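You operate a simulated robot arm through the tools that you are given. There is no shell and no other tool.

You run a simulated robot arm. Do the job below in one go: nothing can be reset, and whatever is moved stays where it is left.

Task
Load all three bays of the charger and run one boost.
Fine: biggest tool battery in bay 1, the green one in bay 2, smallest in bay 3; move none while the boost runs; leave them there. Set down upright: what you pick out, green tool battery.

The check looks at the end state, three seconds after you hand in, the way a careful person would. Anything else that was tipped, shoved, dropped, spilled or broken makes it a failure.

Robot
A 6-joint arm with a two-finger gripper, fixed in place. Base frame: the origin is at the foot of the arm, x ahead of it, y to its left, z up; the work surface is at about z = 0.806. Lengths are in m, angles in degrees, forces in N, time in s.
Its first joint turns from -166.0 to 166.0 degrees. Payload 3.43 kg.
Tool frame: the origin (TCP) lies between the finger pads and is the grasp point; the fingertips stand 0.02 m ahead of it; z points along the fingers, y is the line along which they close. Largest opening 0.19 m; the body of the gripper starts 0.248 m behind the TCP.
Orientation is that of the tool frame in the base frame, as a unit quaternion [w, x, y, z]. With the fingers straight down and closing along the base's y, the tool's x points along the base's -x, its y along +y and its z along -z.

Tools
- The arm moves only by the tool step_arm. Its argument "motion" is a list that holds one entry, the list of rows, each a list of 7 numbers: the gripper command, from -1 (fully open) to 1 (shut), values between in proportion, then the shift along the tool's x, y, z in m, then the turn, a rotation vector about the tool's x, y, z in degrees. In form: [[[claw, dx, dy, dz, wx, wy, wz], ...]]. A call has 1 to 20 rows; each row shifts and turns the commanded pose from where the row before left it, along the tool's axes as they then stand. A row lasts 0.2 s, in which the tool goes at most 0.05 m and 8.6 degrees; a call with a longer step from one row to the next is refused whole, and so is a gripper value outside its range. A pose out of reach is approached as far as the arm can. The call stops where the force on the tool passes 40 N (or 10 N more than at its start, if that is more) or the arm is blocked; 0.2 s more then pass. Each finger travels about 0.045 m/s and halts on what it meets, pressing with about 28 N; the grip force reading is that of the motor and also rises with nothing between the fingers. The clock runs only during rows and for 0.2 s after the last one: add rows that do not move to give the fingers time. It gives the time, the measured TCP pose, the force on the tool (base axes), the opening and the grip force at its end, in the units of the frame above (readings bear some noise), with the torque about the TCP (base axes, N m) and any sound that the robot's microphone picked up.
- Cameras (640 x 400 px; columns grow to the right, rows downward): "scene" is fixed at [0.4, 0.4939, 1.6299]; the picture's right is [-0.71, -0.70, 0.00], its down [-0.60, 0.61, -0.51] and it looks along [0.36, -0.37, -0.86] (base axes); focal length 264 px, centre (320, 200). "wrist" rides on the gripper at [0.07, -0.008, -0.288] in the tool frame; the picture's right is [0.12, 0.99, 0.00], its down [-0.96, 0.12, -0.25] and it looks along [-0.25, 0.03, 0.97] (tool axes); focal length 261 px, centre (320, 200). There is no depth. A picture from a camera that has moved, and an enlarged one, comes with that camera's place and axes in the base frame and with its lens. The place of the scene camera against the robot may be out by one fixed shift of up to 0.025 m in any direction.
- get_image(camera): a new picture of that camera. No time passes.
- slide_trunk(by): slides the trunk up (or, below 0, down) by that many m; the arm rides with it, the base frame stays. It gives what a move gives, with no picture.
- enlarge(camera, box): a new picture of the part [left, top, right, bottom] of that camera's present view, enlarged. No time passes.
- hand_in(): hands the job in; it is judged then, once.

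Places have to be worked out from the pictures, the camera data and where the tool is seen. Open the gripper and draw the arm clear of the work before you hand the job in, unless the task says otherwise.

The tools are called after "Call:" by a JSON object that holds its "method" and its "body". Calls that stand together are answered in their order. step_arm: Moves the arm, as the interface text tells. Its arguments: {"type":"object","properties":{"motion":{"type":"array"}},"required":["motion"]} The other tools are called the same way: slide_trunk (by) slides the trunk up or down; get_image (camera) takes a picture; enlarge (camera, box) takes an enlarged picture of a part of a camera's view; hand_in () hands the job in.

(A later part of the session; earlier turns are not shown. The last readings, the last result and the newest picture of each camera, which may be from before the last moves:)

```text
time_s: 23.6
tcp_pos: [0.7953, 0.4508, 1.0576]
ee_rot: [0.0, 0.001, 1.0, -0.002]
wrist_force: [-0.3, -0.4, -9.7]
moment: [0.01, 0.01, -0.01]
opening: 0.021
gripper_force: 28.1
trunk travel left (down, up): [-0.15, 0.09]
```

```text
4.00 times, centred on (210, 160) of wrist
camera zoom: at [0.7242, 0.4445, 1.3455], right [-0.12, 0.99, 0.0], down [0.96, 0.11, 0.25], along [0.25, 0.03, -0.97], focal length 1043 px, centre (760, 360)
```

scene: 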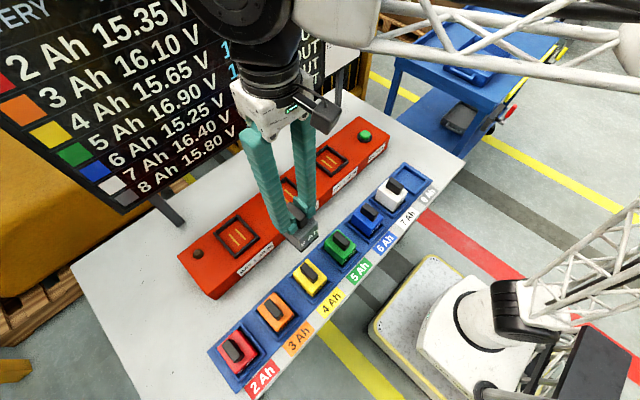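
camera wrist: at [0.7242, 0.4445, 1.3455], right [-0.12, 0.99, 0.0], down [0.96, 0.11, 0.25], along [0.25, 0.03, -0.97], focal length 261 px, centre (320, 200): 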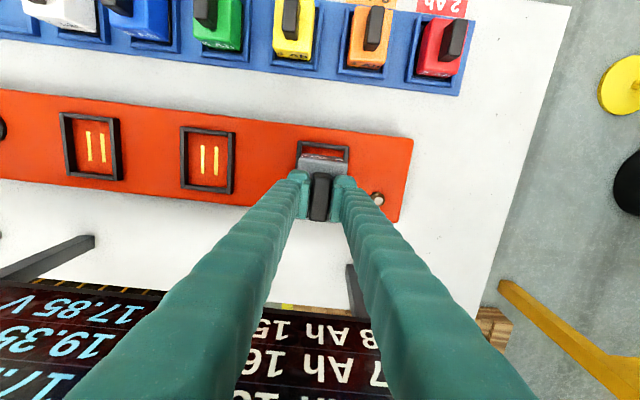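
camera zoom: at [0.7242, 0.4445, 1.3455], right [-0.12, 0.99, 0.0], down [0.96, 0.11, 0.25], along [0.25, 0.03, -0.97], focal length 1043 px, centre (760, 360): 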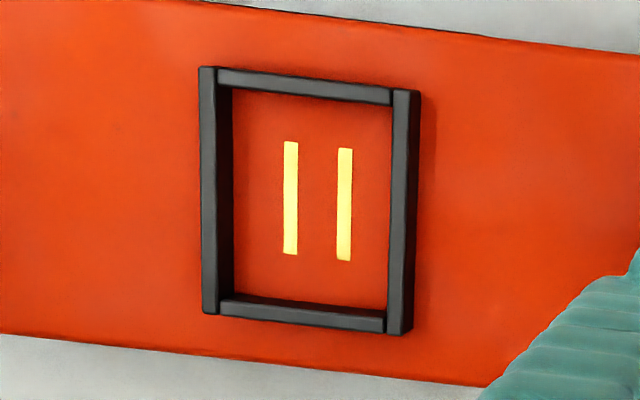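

Rim midpoint is y ≈ 0.451 and the bay centre x ≈ 0.793, which matches the current position. I'll lower the pack toward the bay floor.

Call:
{"method": "step_arm", "body": {"motion": [[[1, 0.001, 0, 0.012, 0, 0, 0], [1, 0, 0, 0.012, 0, 0, 0], [1, 0, 0, 0.012, 0, 0, 0], [1, 0, 0, 0.012, 0, 0, 0], [1, 0, 0, 0.01, 0, 0, 0], [1, 0, 0, 0, 0, 0, 0], [1, 0, 0, 0, 0, 0, 0]]]}}

Call:
{"method": "enlarge", "body": {"camera": "scene", "box": [190, 180, 290, 280]}}

Call:
{"method": "enlarge", "body": {"camera": "wrist", "box": [250, 120, 410, 220]}}

```text
time_s: 25.1
tcp_pos: [0.7949, 0.4499, 0.9993]
ee_rot: [0.0, 0.0, 1.0, -0.002]
wrist_force: [-0.2, -0.6, -10.2]
moment: [-0.02, 0.0, -0.01]
opening: 0.0214
gripper_force: 28.1
trunk travel left (down, up): [-0.15, 0.09]
```

```text
4.00 times, centred on (240, 230) of scene
camera zoom: at [0.4, 0.4939, 1.6299], right [-0.71, -0.7, 0.0], down [-0.6, 0.61, -0.51], along [0.36, -0.37, -0.86], focal length 1056 px, centre (640, 80)
```

zoom: 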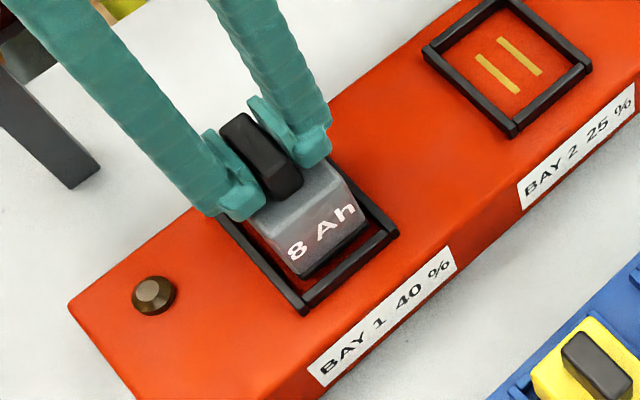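

```text
4.00 times, centred on (330, 170) of wrist
camera zoom: at [0.7237, 0.4436, 1.2879], right [-0.12, 0.99, 0.0], down [0.96, 0.11, 0.25], along [0.25, 0.03, -0.97], focal length 1043 px, centre (280, 320)
```

zoom: 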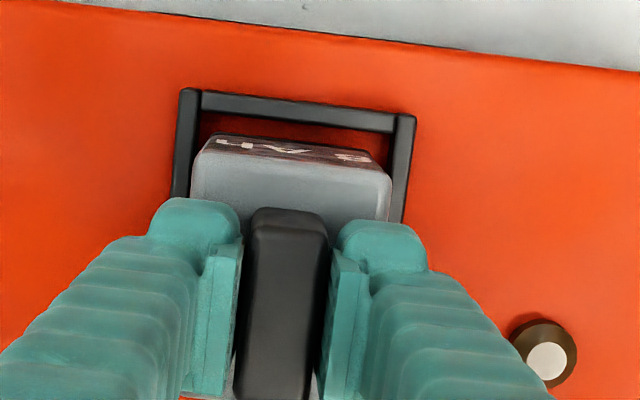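

The pack is lining up inside the frame, with no contact force yet. I'll creep down in small steps until the floor takes the weight.

Call:
{"method": "step_arm", "body": {"motion": [[[1, 0, 0, 0.004, 0, 0, 0], [1, 0, 0, 0.004, 0, 0, 0], [1, 0, 0, 0, 0, 0, 0], [1, 0, 0, 0, 0, 0, 0]]]}}

```text
time_s: 26.1
tcp_pos: [0.7943, 0.4502, 0.9916]
ee_rot: [-0.001, 0.001, 1.0, -0.002]
wrist_force: [-0.1, -1.0, -10.0]
moment: [-0.01, 0.01, -0.02]
opening: 0.0211
gripper_force: 27.9
trunk travel left (down, up): [-0.15, 0.09]
```

Still carrying the full weight; I'll continue in 3 mm steps.

Call:
{"method": "step_arm", "body": {"motion": [[[1, 0, 0, 0.003, 0, 0, 0], [1, 0, 0, 0.003, 0, 0, 0], [1, 0, 0, 0, 0, 0, 0], [1, 0, 0, 0, 0, 0, 0]]]}}

```text
time_s: 27.1
tcp_pos: [0.7944, 0.4486, 0.9887]
ee_rot: [0.002, 0.001, 1.0, -0.001]
wrist_force: [5.7, -0.7, 29.5]
moment: [-0.04, 0.05, 0.01]
opening: 0.0213
gripper_force: 28.4
trunk travel left (down, up): [-0.15, 0.09]
```

Contact at TCP z ≈ 0.989, and the arm is now pressing down. I'll check whether it's the floor or the rim.

Call:
{"method": "enlarge", "body": {"camera": "scene", "box": [200, 190, 270, 260]}}

Call:
{"method": "enlarge", "body": {"camera": "wrist", "box": [250, 120, 410, 220]}}

Call:
{"method": "enlarge", "body": {"camera": "scene", "box": [90, 0, 330, 200]}}

```text
5.71 times, centred on (235, 225) of scene
camera zoom: at [0.4, 0.4939, 1.6299], right [-0.71, -0.7, 0.0], down [-0.6, 0.61, -0.51], along [0.36, -0.37, -0.86], focal length 1509 px, centre (806, 57)
```

zoom: 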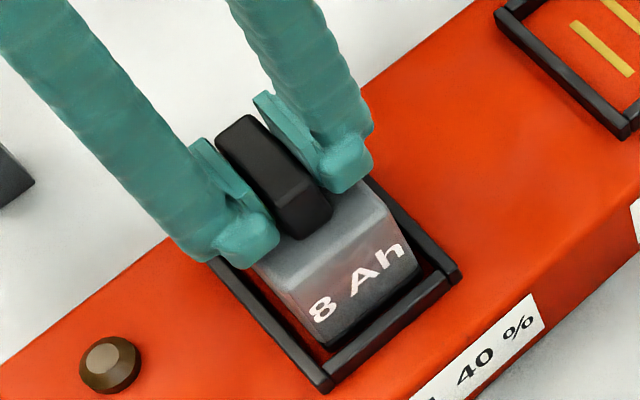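

```text
4.00 times, centred on (330, 170) of wrist
camera zoom: at [0.7225, 0.4425, 1.2765], right [-0.12, 0.99, 0.0], down [0.96, 0.11, 0.25], along [0.25, 0.03, -0.97], focal length 1043 px, centre (280, 320)
```

zoom: 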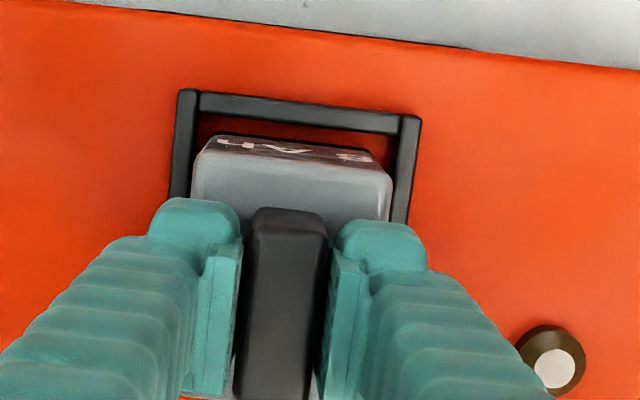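

```text
2.00 times, centred on (210, 100) of scene
camera zoom: at [0.4, 0.4939, 1.6299], right [-0.71, -0.7, 0.0], down [-0.6, 0.61, -0.51], along [0.36, -0.37, -0.86], focal length 528 px, centre (540, 400)
```

zoom: 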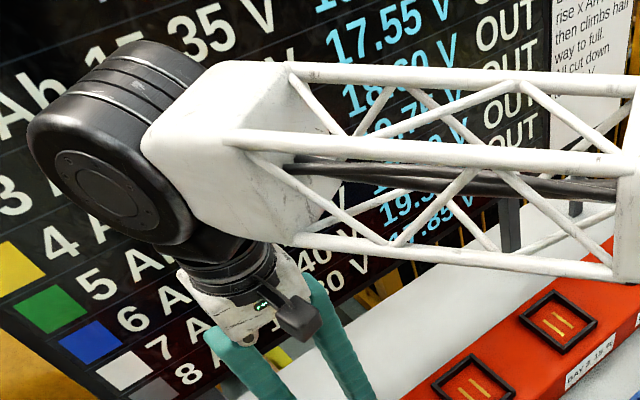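

The moment is near zero, so the load is centred and the pack is flat on the floor inside the frame. I'll take off the down-push, open slightly, and look.

Call:
{"method": "step_arm", "body": {"motion": [[[1, 0, 0, -0.003, 0, 0, 0], [1, 0, 0, 0, 0, 0, 0], [0.5, 0, 0, 0, 0, 0, 0], [0.37, 0, 0, 0, 0, 0, 0], [0.37, 0, 0, 0, 0, 0, 0], [0.37, 0, 0, 0, 0, 0, 0]]]}}

Call:
{"method": "enlarge", "body": {"camera": "scene", "box": [200, 190, 270, 260]}}

```text
time_s: 28.6
tcp_pos: [0.7943, 0.4512, 0.9887]
ee_rot: [0.0, 0.001, 1.0, -0.002]
wrist_force: [0.3, 0.4, -0.5]
moment: [-0.01, -0.04, 0.01]
opening: 0.0598
gripper_force: 0.1
trunk travel left (down, up): [-0.15, 0.09]
```

```text
5.71 times, centred on (235, 225) of scene
camera zoom: at [0.4, 0.4939, 1.6299], right [-0.71, -0.7, 0.0], down [-0.6, 0.61, -0.51], along [0.36, -0.37, -0.86], focal length 1509 px, centre (806, 57)
```

zoom: 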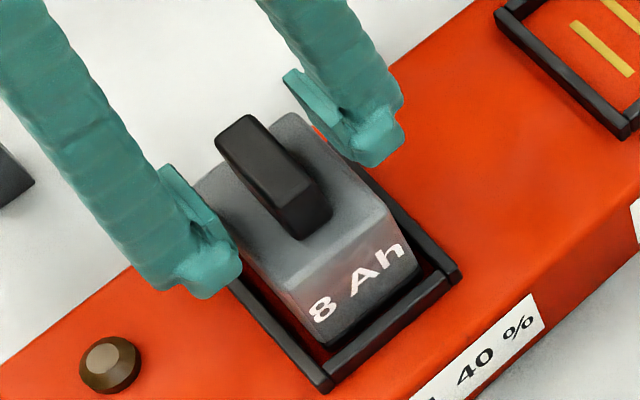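

Released cleanly. I'll go straight up and look at the seated pack and the board.

Call:
{"method": "step_arm", "body": {"motion": [[[0.37, 0, 0, -0.02, 0, 0, 0], [0.37, 0, 0, -0.03, 0, 0, 0], [0.37, 0, 0, -0.04, 0, 0, 0], [0.37, 0, 0, -0.04, 0, 0, 0], [0.37, 0.03, -0.03, 0, 0, 0, 0], [0.37, 0.03, -0.03, 0, 0, 0, 0], [0.37, 0.03, -0.03, 0, 0, 0, 0], [0.37, 0.03, -0.03, 0, 0, 0, 0], [0.37, 0.03, -0.03, 0, 0, 0, 0], [0.37, 0, 0, 0, 0, 0, 0]]]}}

Call:
{"method": "get_image", "body": {"camera": "wrist"}}

Call:
{"method": "enlarge", "body": {"camera": "wrist", "box": [380, 200, 540, 300]}}

Call:
{"method": "get_image", "body": {"camera": "scene"}}

Call:
{"method": "enlarge", "body": {"camera": "scene", "box": [200, 190, 270, 260]}}

```text
time_s: 30.8
tcp_pos: [0.6453, 0.3014, 1.1198]
ee_rot: [0.0, 0.001, 1.0, -0.002]
wrist_force: [0.0, 0.3, -0.2]
moment: [0.01, -0.02, 0.02]
opening: 0.0601
gripper_force: 0.0
trunk travel left (down, up): [-0.15, 0.09]
```

```text
taken
camera wrist: at [0.5729, 0.2948, 1.4077], right [-0.12, 0.99, 0.0], down [0.96, 0.11, 0.25], along [0.25, 0.03, -0.97], focal length 261 px, centre (320, 200)
```

wrist: 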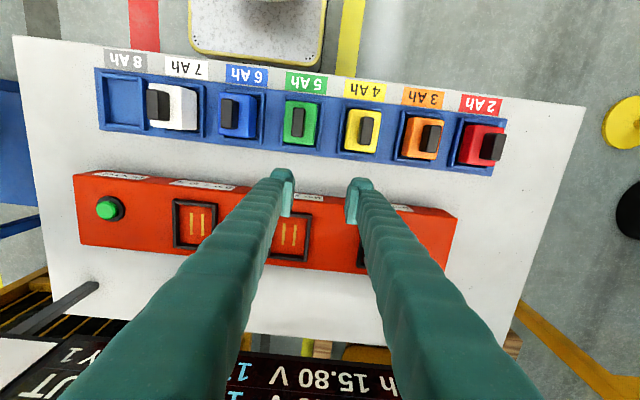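

```text
4.00 times, centred on (460, 250) of wrist
camera zoom: at [0.5729, 0.2948, 1.4077], right [-0.12, 0.99, 0.0], down [0.96, 0.11, 0.25], along [0.25, 0.03, -0.97], focal length 1043 px, centre (-240, 0)
```

zoom: 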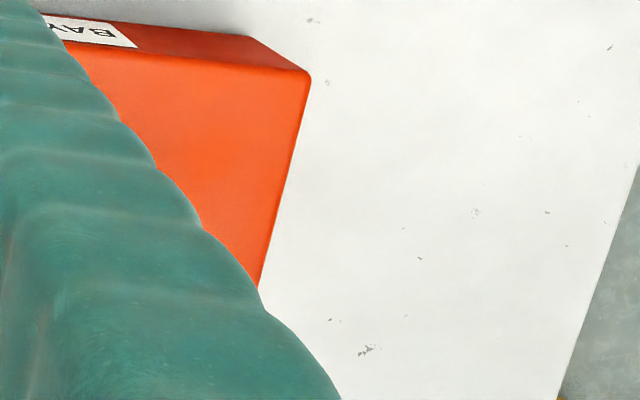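

```text
taken
```

scene: 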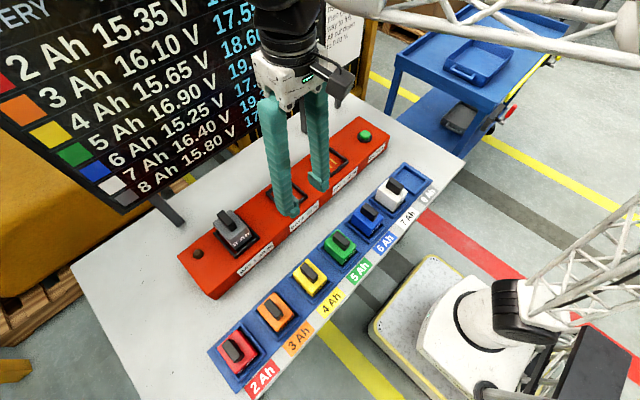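

```text
5.71 times, centred on (235, 225) of scene
camera zoom: at [0.4, 0.4939, 1.6299], right [-0.71, -0.7, 0.0], down [-0.6, 0.61, -0.51], along [0.36, -0.37, -0.86], focal length 1509 px, centre (806, 57)
```

zoom: 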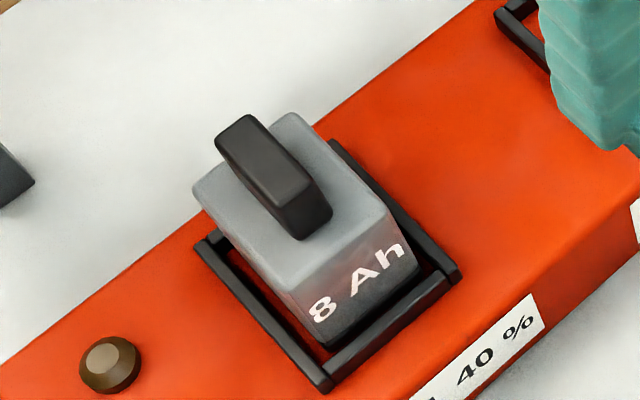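

Grey sits upright and flat in bay 1. Next is the green 5 Ah pack, at about (0.558, 0.251); I'll move above it.

Call:
{"method": "step_arm", "body": {"motion": [[[0.37, 0.0212, -0.0125, 0, 0, 0, 0], [0.37, 0.0212, -0.0125, 0, 0, 0, 0], [0.37, 0.0212, -0.0125, 0, 0, 0, 0], [0.37, 0.0212, -0.0125, 0.02, 0, 0, 0], [0.37, 0, 0, 0.03, 0, 0, 0], [0.37, 0, 0, 0.03, 0, 0, 0], [0.37, 0, 0, 0.03, 0, 0, 0], [0.37, 0, 0, 0, 0, 0, 0], [0.37, 0, 0, 0, 0, 0, 0]]]}}

Call:
{"method": "get_image", "body": {"camera": "wrist"}}

Call:
{"method": "enlarge", "body": {"camera": "wrist", "box": [240, 120, 400, 220]}}

Call:
{"method": "get_image", "body": {"camera": "scene"}}

```text
time_s: 32.8
tcp_pos: [0.5574, 0.251, 1.009]
ee_rot: [0.001, 0.001, 1.0, -0.002]
wrist_force: [0.2, -0.1, 0.5]
moment: [-0.01, 0.01, 0.01]
opening: 0.0596
gripper_force: 0.1
trunk travel left (down, up): [-0.15, 0.09]
```

```text
taken
camera wrist: at [0.4869, 0.244, 1.2977], right [-0.12, 0.99, 0.0], down [0.96, 0.11, 0.25], along [0.25, 0.03, -0.97], focal length 261 px, centre (320, 200)
```

wrist: 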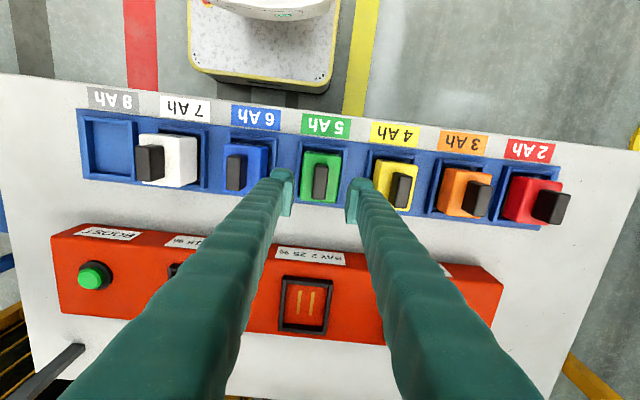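

```text
4.00 times, centred on (320, 170) of wrist
camera zoom: at [0.4869, 0.244, 1.2977], right [-0.12, 0.99, 0.0], down [0.96, 0.11, 0.25], along [0.25, 0.03, -0.97], focal length 1043 px, centre (320, 320)
```

zoom: 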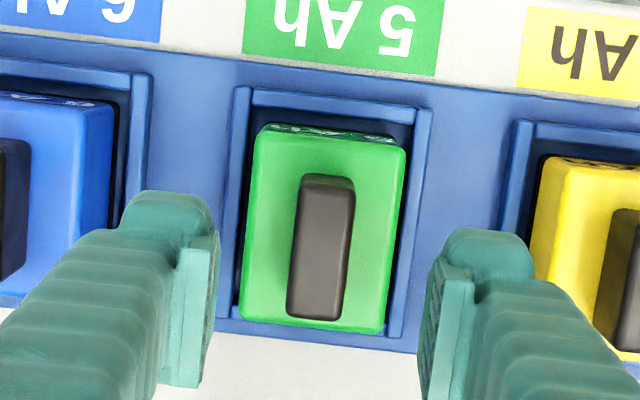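

```text
taken
```

scene: 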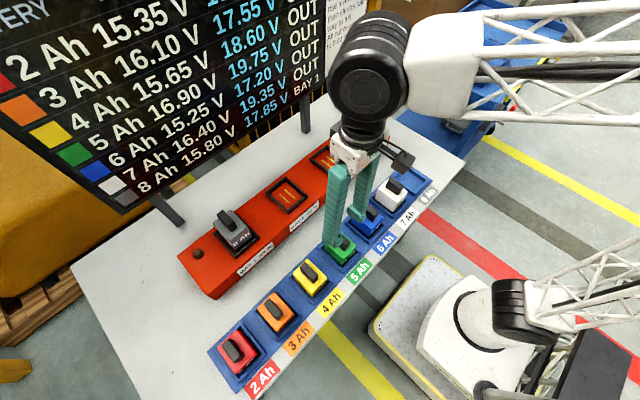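

The board now reads "BAY 1" for the 8 Ah pack. The green handle is centred under the TCP; I'll note bay 2 from this view, then descend to the same grasp height as before.

Call:
{"method": "enlarge", "body": {"camera": "wrist", "box": [230, 250, 390, 350]}}

Call:
{"method": "step_arm", "body": {"motion": [[[0.37, 0, 0.001, 0.02, 0, 0, 0], [0.37, 0, 0, 0.02, 0, 0, 0], [0.37, 0, 0, 0.02, 0, 0, 0], [0.37, 0, 0, 0.015, 0, 0, 0], [0.37, 0, 0, 0.008, 0, 0, 0], [0.37, 0, 0, 0.006, 0, 0, 0], [0.37, 0, 0, 0, 0, 0, 0], [0.37, 0, 0, 0, 0, 0, 0]]]}}

Call:
{"method": "enlarge", "body": {"camera": "wrist", "box": [240, 120, 400, 220]}}

```text
4.00 times, centred on (310, 300) of wrist
camera zoom: at [0.4869, 0.244, 1.2977], right [-0.12, 0.99, 0.0], down [0.96, 0.11, 0.25], along [0.25, 0.03, -0.97], focal length 1043 px, centre (360, -200)
```

zoom: 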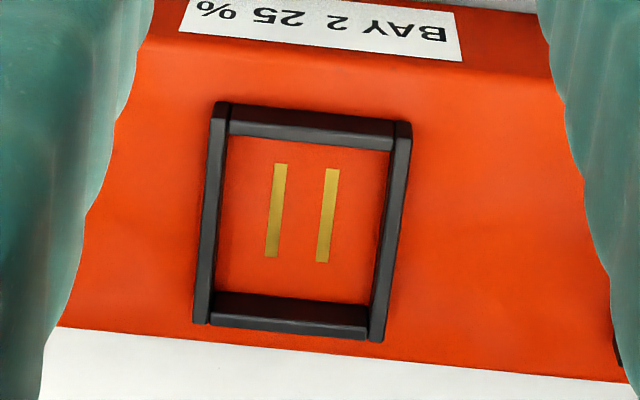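

```text
time_s: 34.5
tcp_pos: [0.5582, 0.2513, 0.92]
ee_rot: [0.0, 0.001, 1.0, -0.002]
wrist_force: [-0.1, 0.8, -0.4]
moment: [0.0, 0.02, -0.01]
opening: 0.0598
gripper_force: 0.1
trunk travel left (down, up): [-0.15, 0.09]
```

```text
4.00 times, centred on (320, 170) of wrist
camera zoom: at [0.4872, 0.245, 1.2086], right [-0.12, 0.99, 0.0], down [0.96, 0.11, 0.25], along [0.25, 0.03, -0.97], focal length 1043 px, centre (320, 320)
```

zoom: 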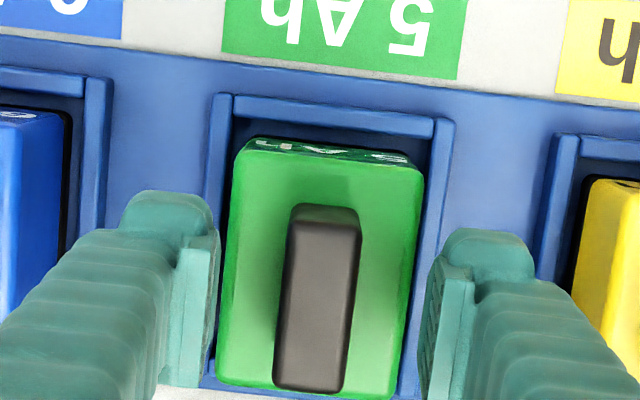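

The green handle is centred, and bay 2 works out to about (0.795, 0.252). I'll close and lift.

Call:
{"method": "step_arm", "body": {"motion": [[[1, 0, 0, 0, 0, 0, 0], [1, 0, 0, 0, 0, 0, 0], [1, 0, 0, 0, 0, 0, 0], [1, 0, 0, 0, 0, 0, 0], [1, 0, 0, 0, 0, 0, 0], [1, 0, 0, -0.01, 0, 0, 0], [1, 0, 0, -0.015, 0, 0, 0], [1, 0, 0, -0.025, 0, 0, 0], [1, 0, 0, -0.03, 0, 0, 0], [1, 0, 0, -0.03, 0, 0, 0], [1, 0, 0, -0.03, 0, 0, 0], [1, 0, 0, 0, 0, 0, 0]]]}}

Call:
{"method": "enlarge", "body": {"camera": "wrist", "box": [240, 120, 400, 220]}}

Call:
{"method": "enlarge", "body": {"camera": "scene", "box": [280, 160, 400, 280]}}

```text
time_s: 37.1
tcp_pos: [0.5592, 0.2529, 1.0603]
ee_rot: [0.0, 0.001, 1.0, -0.002]
wrist_force: [0.4, 0.6, -7.4]
moment: [0.0, 0.04, 0.01]
opening: 0.0208
gripper_force: 28.5
trunk travel left (down, up): [-0.15, 0.09]
```

```text
4.00 times, centred on (320, 170) of wrist
camera zoom: at [0.4879, 0.2462, 1.349], right [-0.12, 0.99, 0.0], down [0.96, 0.11, 0.25], along [0.25, 0.03, -0.97], focal length 1043 px, centre (320, 320)
```

zoom: 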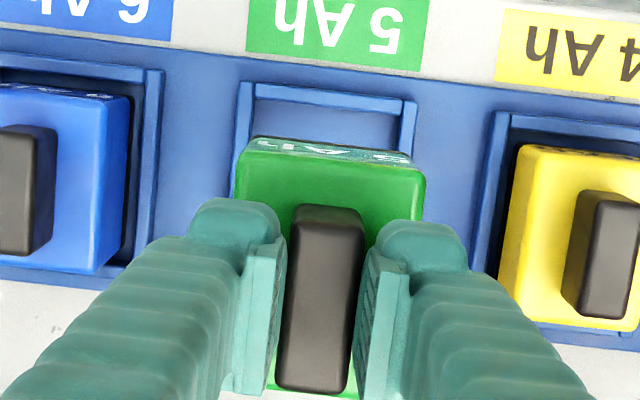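

```text
3.33 times, centred on (340, 220) of scene
camera zoom: at [0.4, 0.4939, 1.6299], right [-0.71, -0.7, 0.0], down [-0.6, 0.61, -0.51], along [0.36, -0.37, -0.86], focal length 880 px, centre (253, 133)
```

zoom: 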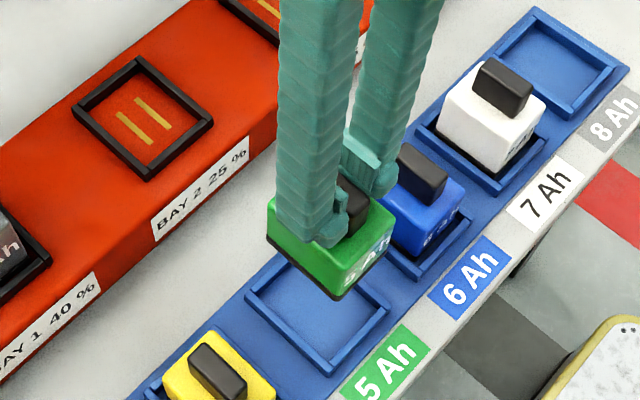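

Green is up cleanly (7.4 N), about 3 mm robot-side of the TCP. I'll carry it over to bay 2, compensating for that.

Call:
{"method": "step_arm", "body": {"motion": [[[1, 0, 0, -0.03, 0, 0, 0], [1, -0.018, 0, -0.03, 0, 0, 0], [1, -0.034, 0, 0, 0, 0, 0], [1, -0.034, 0, 0, 0, 0, 0], [1, -0.034, 0, 0, 0, 0, 0], [1, -0.034, 0, 0, 0, 0, 0], [1, -0.034, 0, 0, 0, 0, 0], [1, -0.034, 0, 0, 0, 0, 0], [1, -0.017, 0, 0, 0, 0, 0], [1, 0, 0, 0.02, 0, 0, 0], [1, 0, 0, 0.02, 0, 0, 0], [1, 0, 0, 0.02, 0, 0, 0], [1, 0, 0, 0, 0, 0, 0], [1, 0, 0, 0, 0, 0, 0]]]}}

Call:
{"method": "enlarge", "body": {"camera": "wrist", "box": [240, 120, 400, 220]}}

Call:
{"method": "enlarge", "body": {"camera": "scene", "box": [240, 130, 340, 230]}}

```text
time_s: 40.1
tcp_pos: [0.7978, 0.2507, 1.0597]
ee_rot: [0.0, 0.001, 1.0, -0.002]
wrist_force: [0.1, -0.4, -7.1]
moment: [-0.01, 0.03, 0.0]
opening: 0.0212
gripper_force: 27.9
trunk travel left (down, up): [-0.15, 0.09]
```

```text
4.00 times, centred on (320, 170) of wrist
camera zoom: at [0.7268, 0.2449, 1.3484], right [-0.12, 0.99, 0.0], down [0.96, 0.11, 0.25], along [0.25, 0.03, -0.97], focal length 1043 px, centre (320, 320)
```

zoom: 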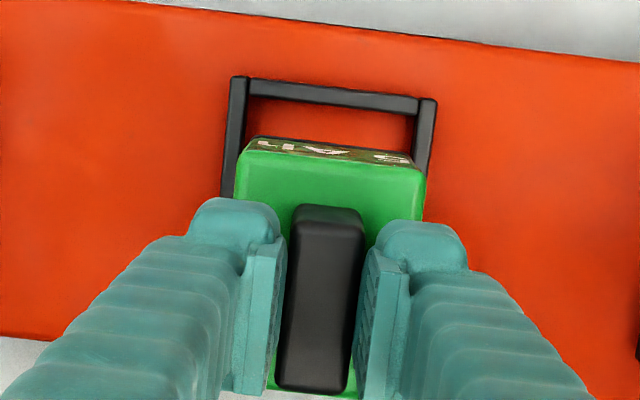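

```text
4.00 times, centred on (290, 180) of scene
camera zoom: at [0.4, 0.4939, 1.6299], right [-0.71, -0.7, 0.0], down [-0.6, 0.61, -0.51], along [0.36, -0.37, -0.86], focal length 1056 px, centre (440, 280)
```

zoom: 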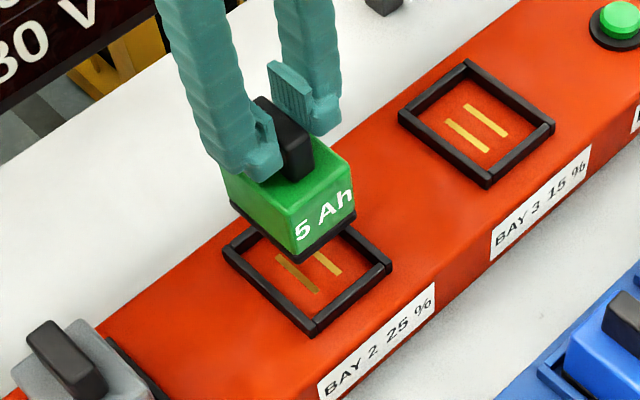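

Bay 2's rim midpoint is y ≈ 0.251, so the pack is aligned. I'll lower it as before.

Call:
{"method": "step_arm", "body": {"motion": [[[1, 0, 0, 0.012, 0, 0, 0], [1, 0, 0, 0.012, 0, 0, 0], [1, 0, 0, 0.012, 0, 0, 0], [1, 0, 0, 0.012, 0, 0, 0], [1, 0, 0, 0.01, 0, 0, 0], [1, 0, 0, 0.004, 0, 0, 0], [1, 0, 0, 0.003, 0, 0, 0], [1, 0, 0, 0, 0, 0, 0], [1, 0, 0, 0, 0, 0, 0]]]}}

Call:
{"method": "enlarge", "body": {"camera": "scene", "box": [250, 140, 320, 210]}}

Call:
{"method": "enlarge", "body": {"camera": "wrist", "box": [240, 120, 400, 220]}}

```text
time_s: 42.1
tcp_pos: [0.7984, 0.2515, 0.9963]
ee_rot: [0.0, 0.001, 1.0, -0.001]
wrist_force: [0.3, -1.0, -7.2]
moment: [0.01, 0.01, -0.01]
opening: 0.0211
gripper_force: 27.9
trunk travel left (down, up): [-0.15, 0.09]
```

```text
5.71 times, centred on (285, 175) of scene
camera zoom: at [0.4, 0.4939, 1.6299], right [-0.71, -0.7, 0.0], down [-0.6, 0.61, -0.51], along [0.36, -0.37, -0.86], focal length 1509 px, centre (520, 343)
```

zoom: 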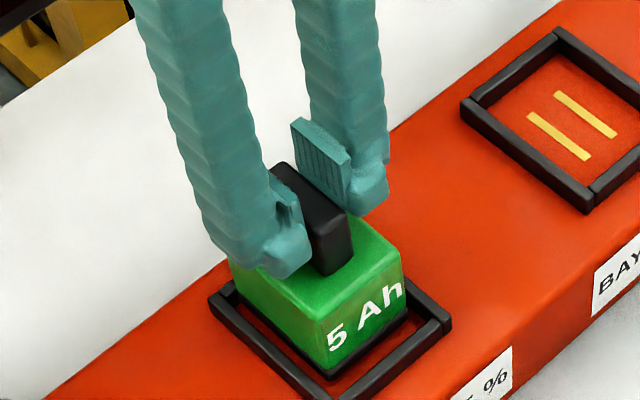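

```text
4.00 times, centred on (320, 170) of wrist
camera zoom: at [0.7275, 0.2446, 1.2839], right [-0.12, 0.99, 0.0], down [0.96, 0.11, 0.25], along [0.25, 0.03, -0.97], focal length 1043 px, centre (320, 320)
```

zoom: 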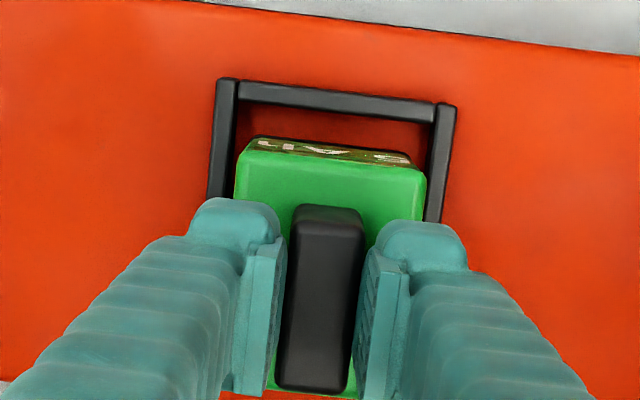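

The rear gap is about 3–4 mm larger than with grey, so the offset correction wasn't needed. I'll shift back 3 mm and finish lowering.

Call:
{"method": "step_arm", "body": {"motion": [[[1, 0.0035, 0, 0, 0, 0, 0], [1, 0, 0, 0.003, 0, 0, 0], [1, 0, 0, 0.002, 0, 0, 0], [1, 0, 0, 0, 0, 0, 0], [1, 0, 0, 0, 0, 0, 0]]]}}

```text
time_s: 43.4
tcp_pos: [0.7947, 0.252, 0.9908]
ee_rot: [0.0, 0.001, 1.0, -0.002]
wrist_force: [0.2, 0.4, -7.6]
moment: [0.01, -0.02, -0.03]
opening: 0.021
gripper_force: 28.0
trunk travel left (down, up): [-0.15, 0.09]
```

Still hanging free; the last couple of millimetres next.

Call:
{"method": "step_arm", "body": {"motion": [[[1, 0, 0, 0.002, 0, 0, 0], [1, 0, 0, 0.001, 0, 0, 0], [1, 0, 0, 0, 0, 0, 0], [1, 0, 0, 0, 0, 0, 0]]]}}

```text
time_s: 44.4
tcp_pos: [0.7956, 0.2499, 0.9893]
ee_rot: [0.001, 0.001, 1.0, -0.001]
wrist_force: [4.1, -2.4, 22.2]
moment: [-0.01, -0.05, 0.03]
opening: 0.0212
gripper_force: 27.8
trunk travel left (down, up): [-0.15, 0.09]
```

Floor contact at the same height as grey (z 0.989) with no moment. I'll relieve the push, open, and rise.

Call:
{"method": "step_arm", "body": {"motion": [[[1, 0, 0, -0.002, 0, 0, 0], [1, 0, 0, 0, 0, 0, 0], [0.5, 0, 0, 0, 0, 0, 0], [0.37, 0, 0, 0, 0, 0, 0], [0.37, 0, 0, 0, 0, 0, 0], [0.37, 0, 0, 0, 0, 0, 0], [0.37, 0, 0, -0.015, 0, 0, 0], [0.37, 0, 0, -0.03, 0, 0, 0], [0.37, 0, 0, -0.04, 0, 0, 0], [0.37, 0, 0, -0.04, 0, 0, 0], [0.37, 0.03, 0.02, 0, 0, 0, 0], [0.37, 0.04, 0.03, 0, 0, 0, 0], [0.37, 0.04, 0.03, 0, 0, 0, 0], [0.37, 0.04, 0.03, 0, 0, 0, 0], [0.37, 0, 0, 0, 0, 0, 0]]]}}

Call:
{"method": "get_image", "body": {"camera": "wrist"}}

Call:
{"method": "get_image", "body": {"camera": "scene"}}

Call:
{"method": "enlarge", "body": {"camera": "scene", "box": [250, 140, 330, 220]}}

```text
time_s: 47.5
tcp_pos: [0.6439, 0.3611, 1.1154]
ee_rot: [0.001, 0.001, 1.0, -0.001]
wrist_force: [0.1, -0.1, 0.5]
moment: [0.0, -0.03, 0.02]
opening: 0.06
gripper_force: 0.0
trunk travel left (down, up): [-0.15, 0.09]
```

```text
taken
camera wrist: at [0.5728, 0.3546, 1.4029], right [-0.12, 0.99, 0.0], down [0.96, 0.11, 0.25], along [0.25, 0.03, -0.97], focal length 261 px, centre (320, 200)
```

wrist: 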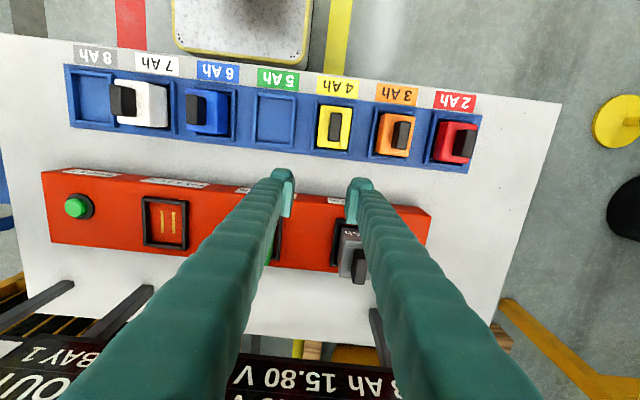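

```text
taken
```

scene: 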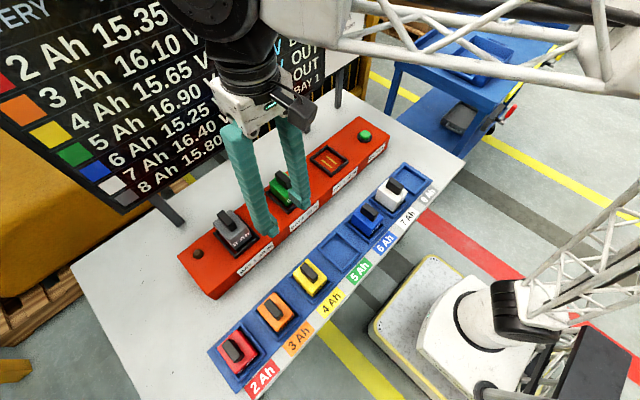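

```text
5.00 times, centred on (290, 180) of scene
camera zoom: at [0.4, 0.4939, 1.6299], right [-0.71, -0.7, 0.0], down [-0.6, 0.61, -0.51], along [0.36, -0.37, -0.86], focal length 1320 px, centre (470, 300)
```

zoom: 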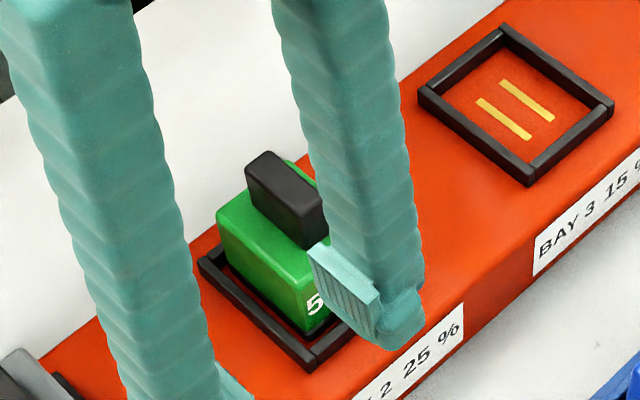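

Green is seated. Now red (2 Ah); I'll enlarge it to locate its handle.

Call:
{"method": "enlarge", "body": {"camera": "wrist", "box": [380, 90, 540, 190]}}

```text
4.00 times, centred on (460, 140) of wrist
camera zoom: at [0.5728, 0.3546, 1.4029], right [-0.12, 0.99, 0.0], down [0.96, 0.11, 0.25], along [0.25, 0.03, -0.97], focal length 1043 px, centre (-240, 440)
```

zoom: 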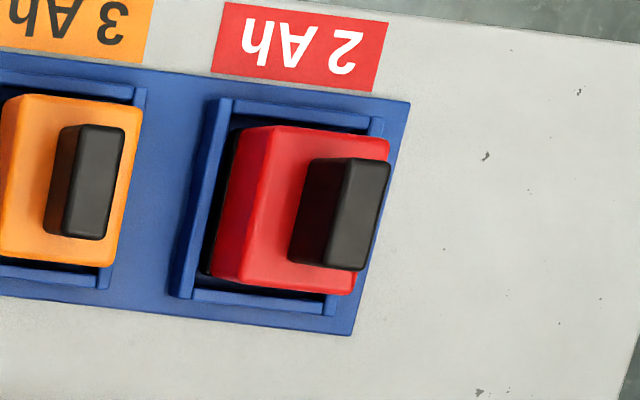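

Red's handle comes out near (0.560, 0.626–0.636). I'll move above it and refine.

Call:
{"method": "step_arm", "body": {"motion": [[[0.37, 0.0105, 0.0334, 0, 0, 0, 0], [0.37, 0.0105, 0.0334, 0, 0, 0, 0], [0.37, 0.0105, 0.0334, 0, 0, 0, 0], [0.37, 0.0105, 0.0334, 0, 0, 0, 0], [0.37, 0.0105, 0.0334, 0, 0, 0, 0], [0.37, 0.0105, 0.0334, 0, 0, 0, 0], [0.37, 0.0105, 0.0334, 0, 0, 0, 0], [0.37, 0.0105, 0.0334, 0, 0, 0, 0], [0.37, 0, 0, 0.03, 0, 0, 0], [0.37, 0, 0, 0.04, 0, 0, 0], [0.37, 0, 0, 0.03, 0, 0, 0], [0.37, 0, 0, 0, 0, 0, 0], [0.37, 0, 0, 0, 0, 0, 0]]]}}

Call:
{"method": "get_image", "body": {"camera": "wrist"}}

Call:
{"method": "enlarge", "body": {"camera": "wrist", "box": [240, 120, 400, 220]}}

Call:
{"method": "get_image", "body": {"camera": "scene"}}

```text
time_s: 50.4
tcp_pos: [0.5616, 0.6281, 1.0124]
ee_rot: [0.001, 0.0, 1.0, -0.002]
wrist_force: [0.0, -0.4, -0.6]
moment: [0.03, 0.03, -0.02]
opening: 0.0599
gripper_force: 0.0
trunk travel left (down, up): [-0.15, 0.09]
```

```text
taken
camera wrist: at [0.4909, 0.6221, 1.3015], right [-0.12, 0.99, 0.0], down [0.96, 0.11, 0.25], along [0.25, 0.03, -0.97], focal length 261 px, centre (320, 200)
```

wrist: 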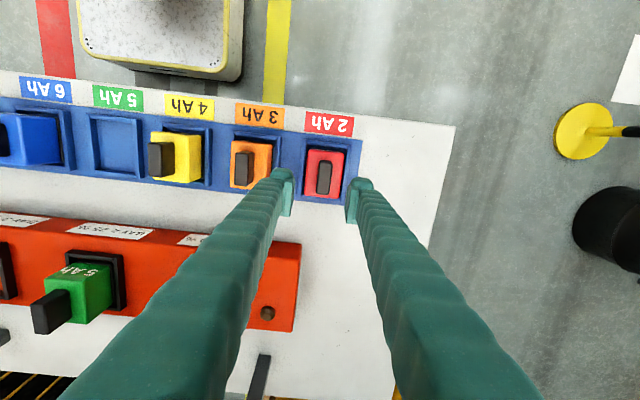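

```text
4.00 times, centred on (320, 170) of wrist
camera zoom: at [0.4909, 0.6221, 1.3015], right [-0.12, 0.99, 0.0], down [0.96, 0.11, 0.25], along [0.25, 0.03, -0.97], focal length 1043 px, centre (320, 320)
```

zoom: 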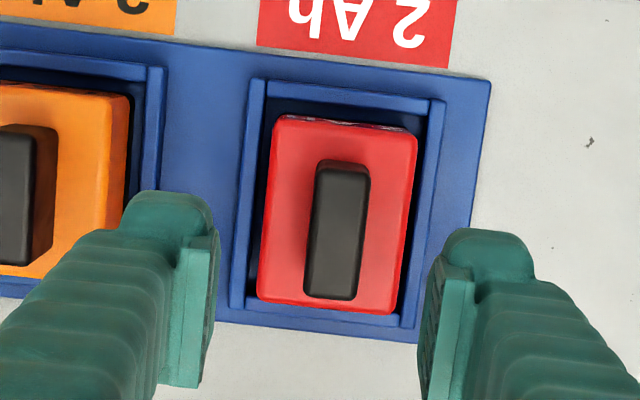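

```text
taken
```

scene: 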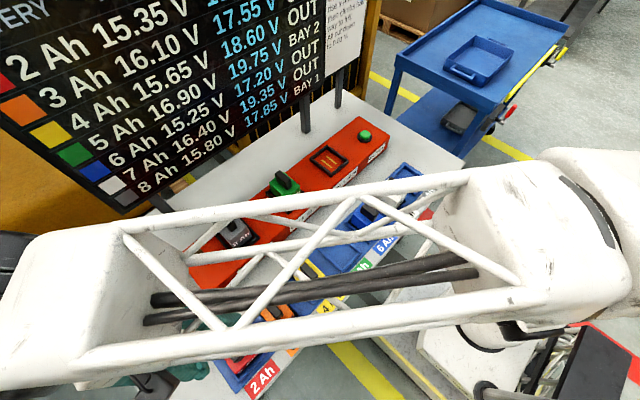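

The board confirms "BAY 2" for 5 Ah and "BAY 1" for 8 Ah. Red's handle refines to (0.555, 0.635), so I'll correct and descend to the grasp height.

Call:
{"method": "step_arm", "body": {"motion": [[[0.37, 0.006, 0.007, 0, 0, 0, 0], [0.37, 0, 0, 0.02, 0, 0, 0], [0.37, 0, 0, 0.02, 0, 0, 0], [0.37, 0, 0, 0.02, 0, 0, 0], [0.37, 0, 0, 0, 0, 0, 0]]]}}

Call:
{"method": "enlarge", "body": {"camera": "wrist", "box": [240, 120, 400, 220]}}

```text
time_s: 51.5
tcp_pos: [0.5557, 0.6348, 0.9529]
ee_rot: [0.0, 0.001, 1.0, -0.002]
wrist_force: [0.0, -1.2, 0.7]
moment: [0.05, -0.02, -0.03]
opening: 0.0597
gripper_force: 0.1
trunk travel left (down, up): [-0.15, 0.09]
```

```text
4.00 times, centred on (320, 170) of wrist
camera zoom: at [0.4845, 0.6287, 1.2413], right [-0.12, 0.99, 0.0], down [0.96, 0.11, 0.25], along [0.25, 0.03, -0.97], focal length 1043 px, centre (320, 320)
```

zoom: 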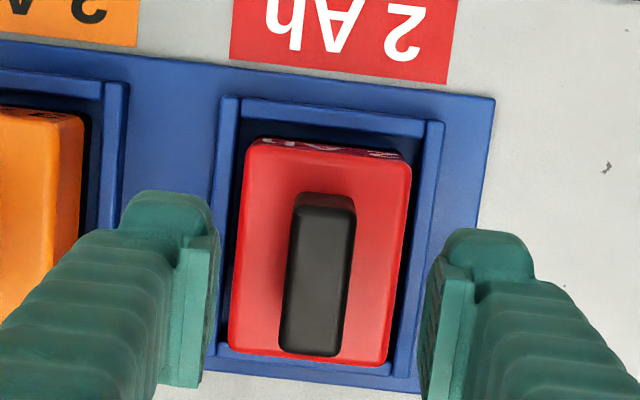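

Well centred. I'll descend the rest, close, and check the grip before lifting.

Call:
{"method": "step_arm", "body": {"motion": [[[0.37, 0, 0, 0.015, 0, 0, 0], [0.37, 0, 0, 0.01, 0, 0, 0], [0.37, 0, 0, 0.008, 0, 0, 0], [0.37, 0, 0, 0, 0, 0, 0], [0.37, 0, 0, 0, 0, 0, 0], [1, 0, 0, 0, 0, 0, 0], [1, 0, 0, 0, 0, 0, 0], [1, 0, 0, 0, 0, 0, 0], [1, 0, 0, 0, 0, 0, 0], [1, 0, 0, 0, 0, 0, 0]]]}}

Call:
{"method": "enlarge", "body": {"camera": "wrist", "box": [240, 120, 400, 220]}}

```text
time_s: 53.8
tcp_pos: [0.5549, 0.6343, 0.9195]
ee_rot: [0.001, 0.0, 1.0, -0.002]
wrist_force: [-0.6, -0.9, 0.4]
moment: [0.03, 0.01, -0.01]
opening: 0.0
gripper_force: 28.2
trunk travel left (down, up): [-0.15, 0.09]
```

```text
4.00 times, centred on (320, 170) of wrist
camera zoom: at [0.4839, 0.6288, 1.2081], right [-0.12, 0.99, 0.0], down [0.96, 0.11, 0.25], along [0.25, 0.03, -0.97], focal length 1043 px, centre (320, 320)
```

zoom: 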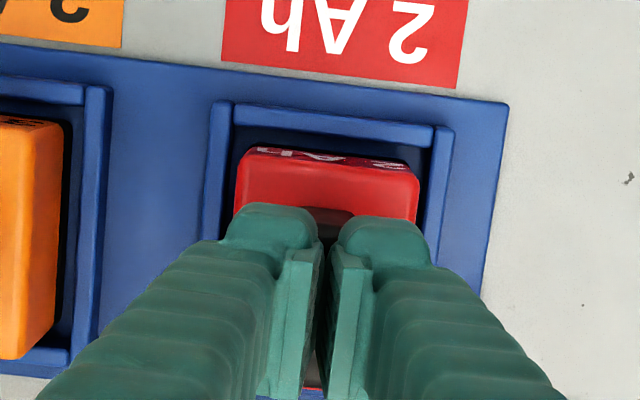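

The fingers closed on nothing (opening 0), so the red pack is lower than the others and its handle top is below the fingertips. I'll reopen and come down a further 12 mm before looking again.

Call:
{"method": "step_arm", "body": {"motion": [[[0.37, 0, 0, 0, 0, 0, 0], [0.37, 0, 0, 0, 0, 0, 0], [0.37, 0, 0, 0, 0, 0, 0], [0.37, 0, 0, 0, 0, 0, 0], [0.37, 0, 0, 0, 0, 0, 0], [0.37, 0, 0, 0.006, 0, 0, 0], [0.37, 0, 0, 0.006, 0, 0, 0], [0.37, 0, 0, 0, 0, 0, 0]]]}}

Call:
{"method": "enlarge", "body": {"camera": "wrist", "box": [240, 130, 400, 230]}}

Call:
{"method": "enlarge", "body": {"camera": "scene", "box": [180, 320, 280, 400]}}

```text
time_s: 55.5
tcp_pos: [0.5558, 0.6351, 0.9075]
ee_rot: [0.001, 0.001, 1.0, -0.002]
wrist_force: [0.4, 0.0, -0.6]
moment: [-0.02, 0.0, 0.03]
opening: 0.0599
gripper_force: 0.1
trunk travel left (down, up): [-0.15, 0.09]
```

```text
4.00 times, centred on (320, 180) of wrist
camera zoom: at [0.4842, 0.6291, 1.1964], right [-0.12, 0.99, 0.0], down [0.96, 0.11, 0.25], along [0.25, 0.03, -0.97], focal length 1043 px, centre (320, 280)
```

zoom: 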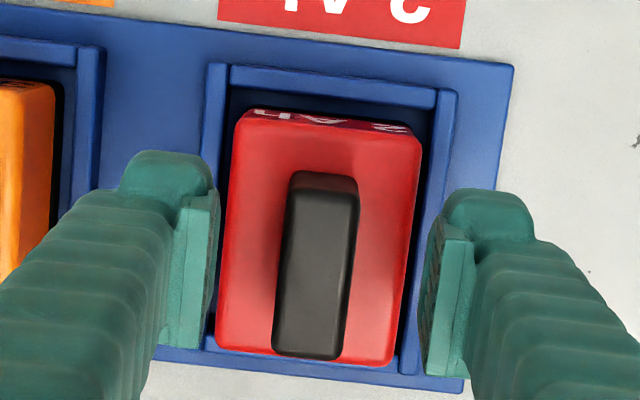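

```text
5.00 times, centred on (230, 360) of scene
camera zoom: at [0.4, 0.4939, 1.6299], right [-0.71, -0.7, 0.0], down [-0.6, 0.61, -0.51], along [0.36, -0.37, -0.86], focal length 1320 px, centre (770, -600)
```

zoom: 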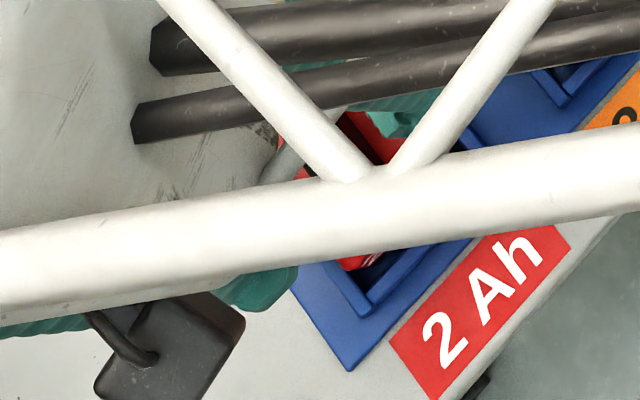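

Comparing apparent sizes, red's handle top is about 3 cm lower (z ≈ 0.887), so the grasp height should be TCP ≈ 0.889. I'll descend gently and watch the force.

Call:
{"method": "step_arm", "body": {"motion": [[[0.37, 0, 0, 0.006, 0, 0, 0], [0.37, 0, 0, 0.006, 0, 0, 0], [0.37, 0, 0, 0.005, 0, 0, 0], [0.37, 0, 0, 0, 0, 0, 0], [0.37, 0, 0, 0, 0, 0, 0]]]}}

Call:
{"method": "enlarge", "body": {"camera": "wrist", "box": [240, 130, 400, 230]}}

```text
time_s: 56.8
tcp_pos: [0.5558, 0.6353, 0.8919]
ee_rot: [0.001, 0.001, 1.0, -0.002]
wrist_force: [-0.5, -0.1, 0.5]
moment: [-0.01, 0.03, 0.0]
opening: 0.0596
gripper_force: 0.1
trunk travel left (down, up): [-0.15, 0.09]
```

```text
4.00 times, centred on (320, 180) of wrist
camera zoom: at [0.4838, 0.6291, 1.1795], right [-0.12, 0.99, 0.0], down [0.96, 0.11, 0.25], along [0.25, 0.03, -0.97], focal length 1043 px, centre (320, 280)
```

zoom: 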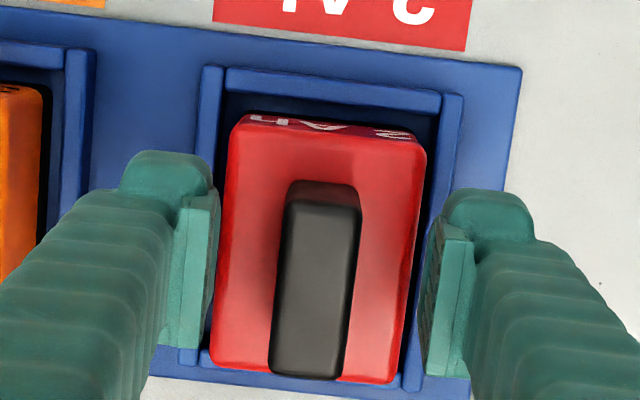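

No contact, and the view now matches the grey grasp. I'll close and check the opening.

Call:
{"method": "step_arm", "body": {"motion": [[[1, 0, 0, 0, 0, 0, 0], [1, 0, 0, 0, 0, 0, 0], [1, 0, 0, 0, 0, 0, 0], [1, 0, 0, 0, 0, 0, 0], [1, 0, 0, 0, 0, 0, 0]]]}}

Call:
{"method": "enlarge", "body": {"camera": "wrist", "box": [240, 130, 400, 230]}}

```text
time_s: 58.0
tcp_pos: [0.554, 0.633, 0.892]
ee_rot: [0.001, 0.0, 1.0, -0.001]
wrist_force: [-0.1, -1.2, 0.8]
moment: [-0.03, 0.02, 0.0]
opening: 0.021
gripper_force: 28.2
trunk travel left (down, up): [-0.15, 0.09]
```

```text
4.00 times, centred on (320, 180) of wrist
camera zoom: at [0.4839, 0.629, 1.1796], right [-0.12, 0.99, 0.0], down [0.96, 0.11, 0.25], along [0.25, 0.03, -0.97], focal length 1043 px, centre (320, 280)
```

zoom: 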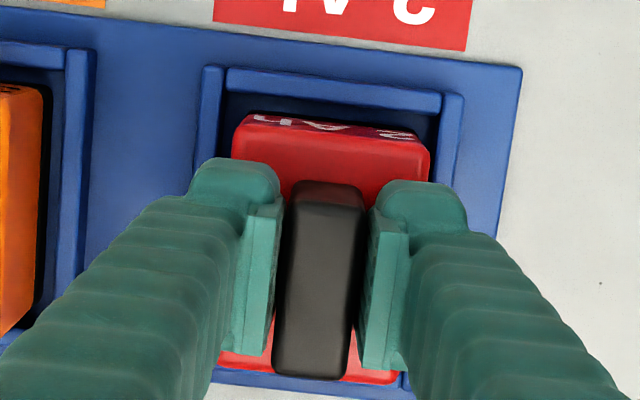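

Grip is good at 21 mm. I'll lift red and carry it along over the rack at height toward bay 3.

Call:
{"method": "step_arm", "body": {"motion": [[[1, 0, 0, -0.01, 0, 0, 0], [1, 0, 0, -0.015, 0, 0, 0], [1, 0, 0, -0.025, 0, 0, 0], [1, 0, 0, -0.035, 0, 0, 0], [1, 0, 0, -0.04, 0, 0, 0], [1, 0, 0, -0.04, 0, 0, 0], [1, 0, 0, -0.04, 0, 0, 0], [1, 0, 0, -0.03, 0, 0, 0], [1, 0, 0, 0, 0, 0, 0]]]}}

Call:
{"method": "enlarge", "body": {"camera": "wrist", "box": [240, 130, 400, 230]}}

Call:
{"method": "get_image", "body": {"camera": "scene"}}

```text
time_s: 60.0
tcp_pos: [0.5542, 0.6361, 1.1265]
ee_rot: [0.0, 0.001, 1.0, -0.001]
wrist_force: [0.4, 1.0, -3.5]
moment: [0.04, 0.03, 0.01]
opening: 0.0209
gripper_force: 28.1
trunk travel left (down, up): [-0.15, 0.09]
```

```text
4.00 times, centred on (320, 180) of wrist
camera zoom: at [0.4837, 0.6296, 1.4146], right [-0.12, 0.99, 0.0], down [0.96, 0.11, 0.25], along [0.25, 0.03, -0.97], focal length 1043 px, centre (320, 280)
```

zoom: 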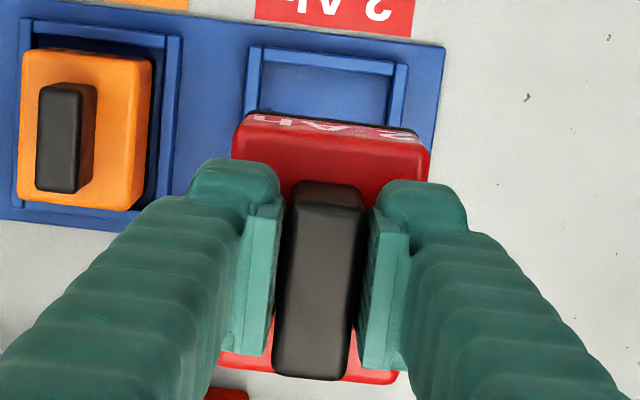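

```text
taken
```

scene: 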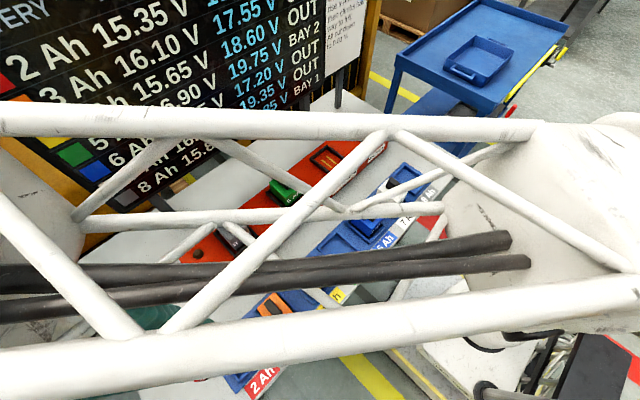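

Red is held (about 3.5 N) and upright. I'll sweep along the rack to y ≈ 0.052.

Call:
{"method": "step_arm", "body": {"motion": [[[1, 0, -0.02, 0, 0, 0, 0], [1, 0, -0.035, 0, 0, 0, 0], [1, 0, -0.04, 0, 0, 0, 0], [1, 0, -0.04, 0, 0, 0, 0], [1, 0, -0.04, 0, 0, 0, 0], [1, 0, -0.04, 0, 0, 0, 0], [1, 0, -0.04, 0, 0, 0, 0], [1, 0, -0.04, 0, 0, 0, 0], [1, 0, -0.04, 0, 0, 0, 0], [1, 0, -0.04, 0, 0, 0, 0], [1, 0, -0.04, 0, 0, 0, 0], [1, 0, -0.04, 0, 0, 0, 0], [1, 0, -0.04, 0, 0, 0, 0], [1, 0, -0.04, 0, 0, 0, 0], [1, 0, -0.03, 0, 0, 0, 0], [1, 0, -0.018, 0, 0, 0, 0], [1, 0, 0, 0, 0, 0, 0]]]}}

Call:
{"method": "get_image", "body": {"camera": "wrist"}}

Call:
{"method": "enlarge", "body": {"camera": "wrist", "box": [230, 210, 390, 310]}}

```text
time_s: 63.5
tcp_pos: [0.5544, 0.0518, 1.1279]
ee_rot: [0.001, 0.002, 1.0, -0.002]
wrist_force: [0.5, -0.1, -4.2]
moment: [-0.02, 0.06, 0.0]
opening: 0.0212
gripper_force: 27.1
trunk travel left (down, up): [-0.15, 0.09]
```

```text
taken
camera wrist: at [0.4828, 0.0458, 1.4165], right [-0.12, 0.99, 0.0], down [0.96, 0.11, 0.25], along [0.25, 0.03, -0.97], focal length 261 px, centre (320, 200)
```

wrist: 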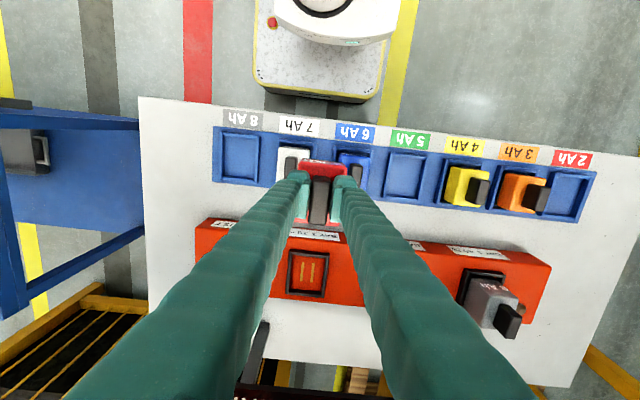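

```text
4.00 times, centred on (310, 260) of wrist
camera zoom: at [0.4828, 0.0458, 1.4165], right [-0.12, 0.99, 0.0], down [0.96, 0.11, 0.25], along [0.25, 0.03, -0.97], focal length 1043 px, centre (360, -40)
```

zoom: 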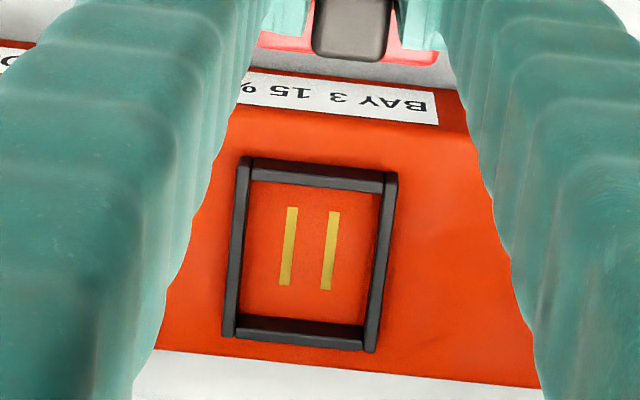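

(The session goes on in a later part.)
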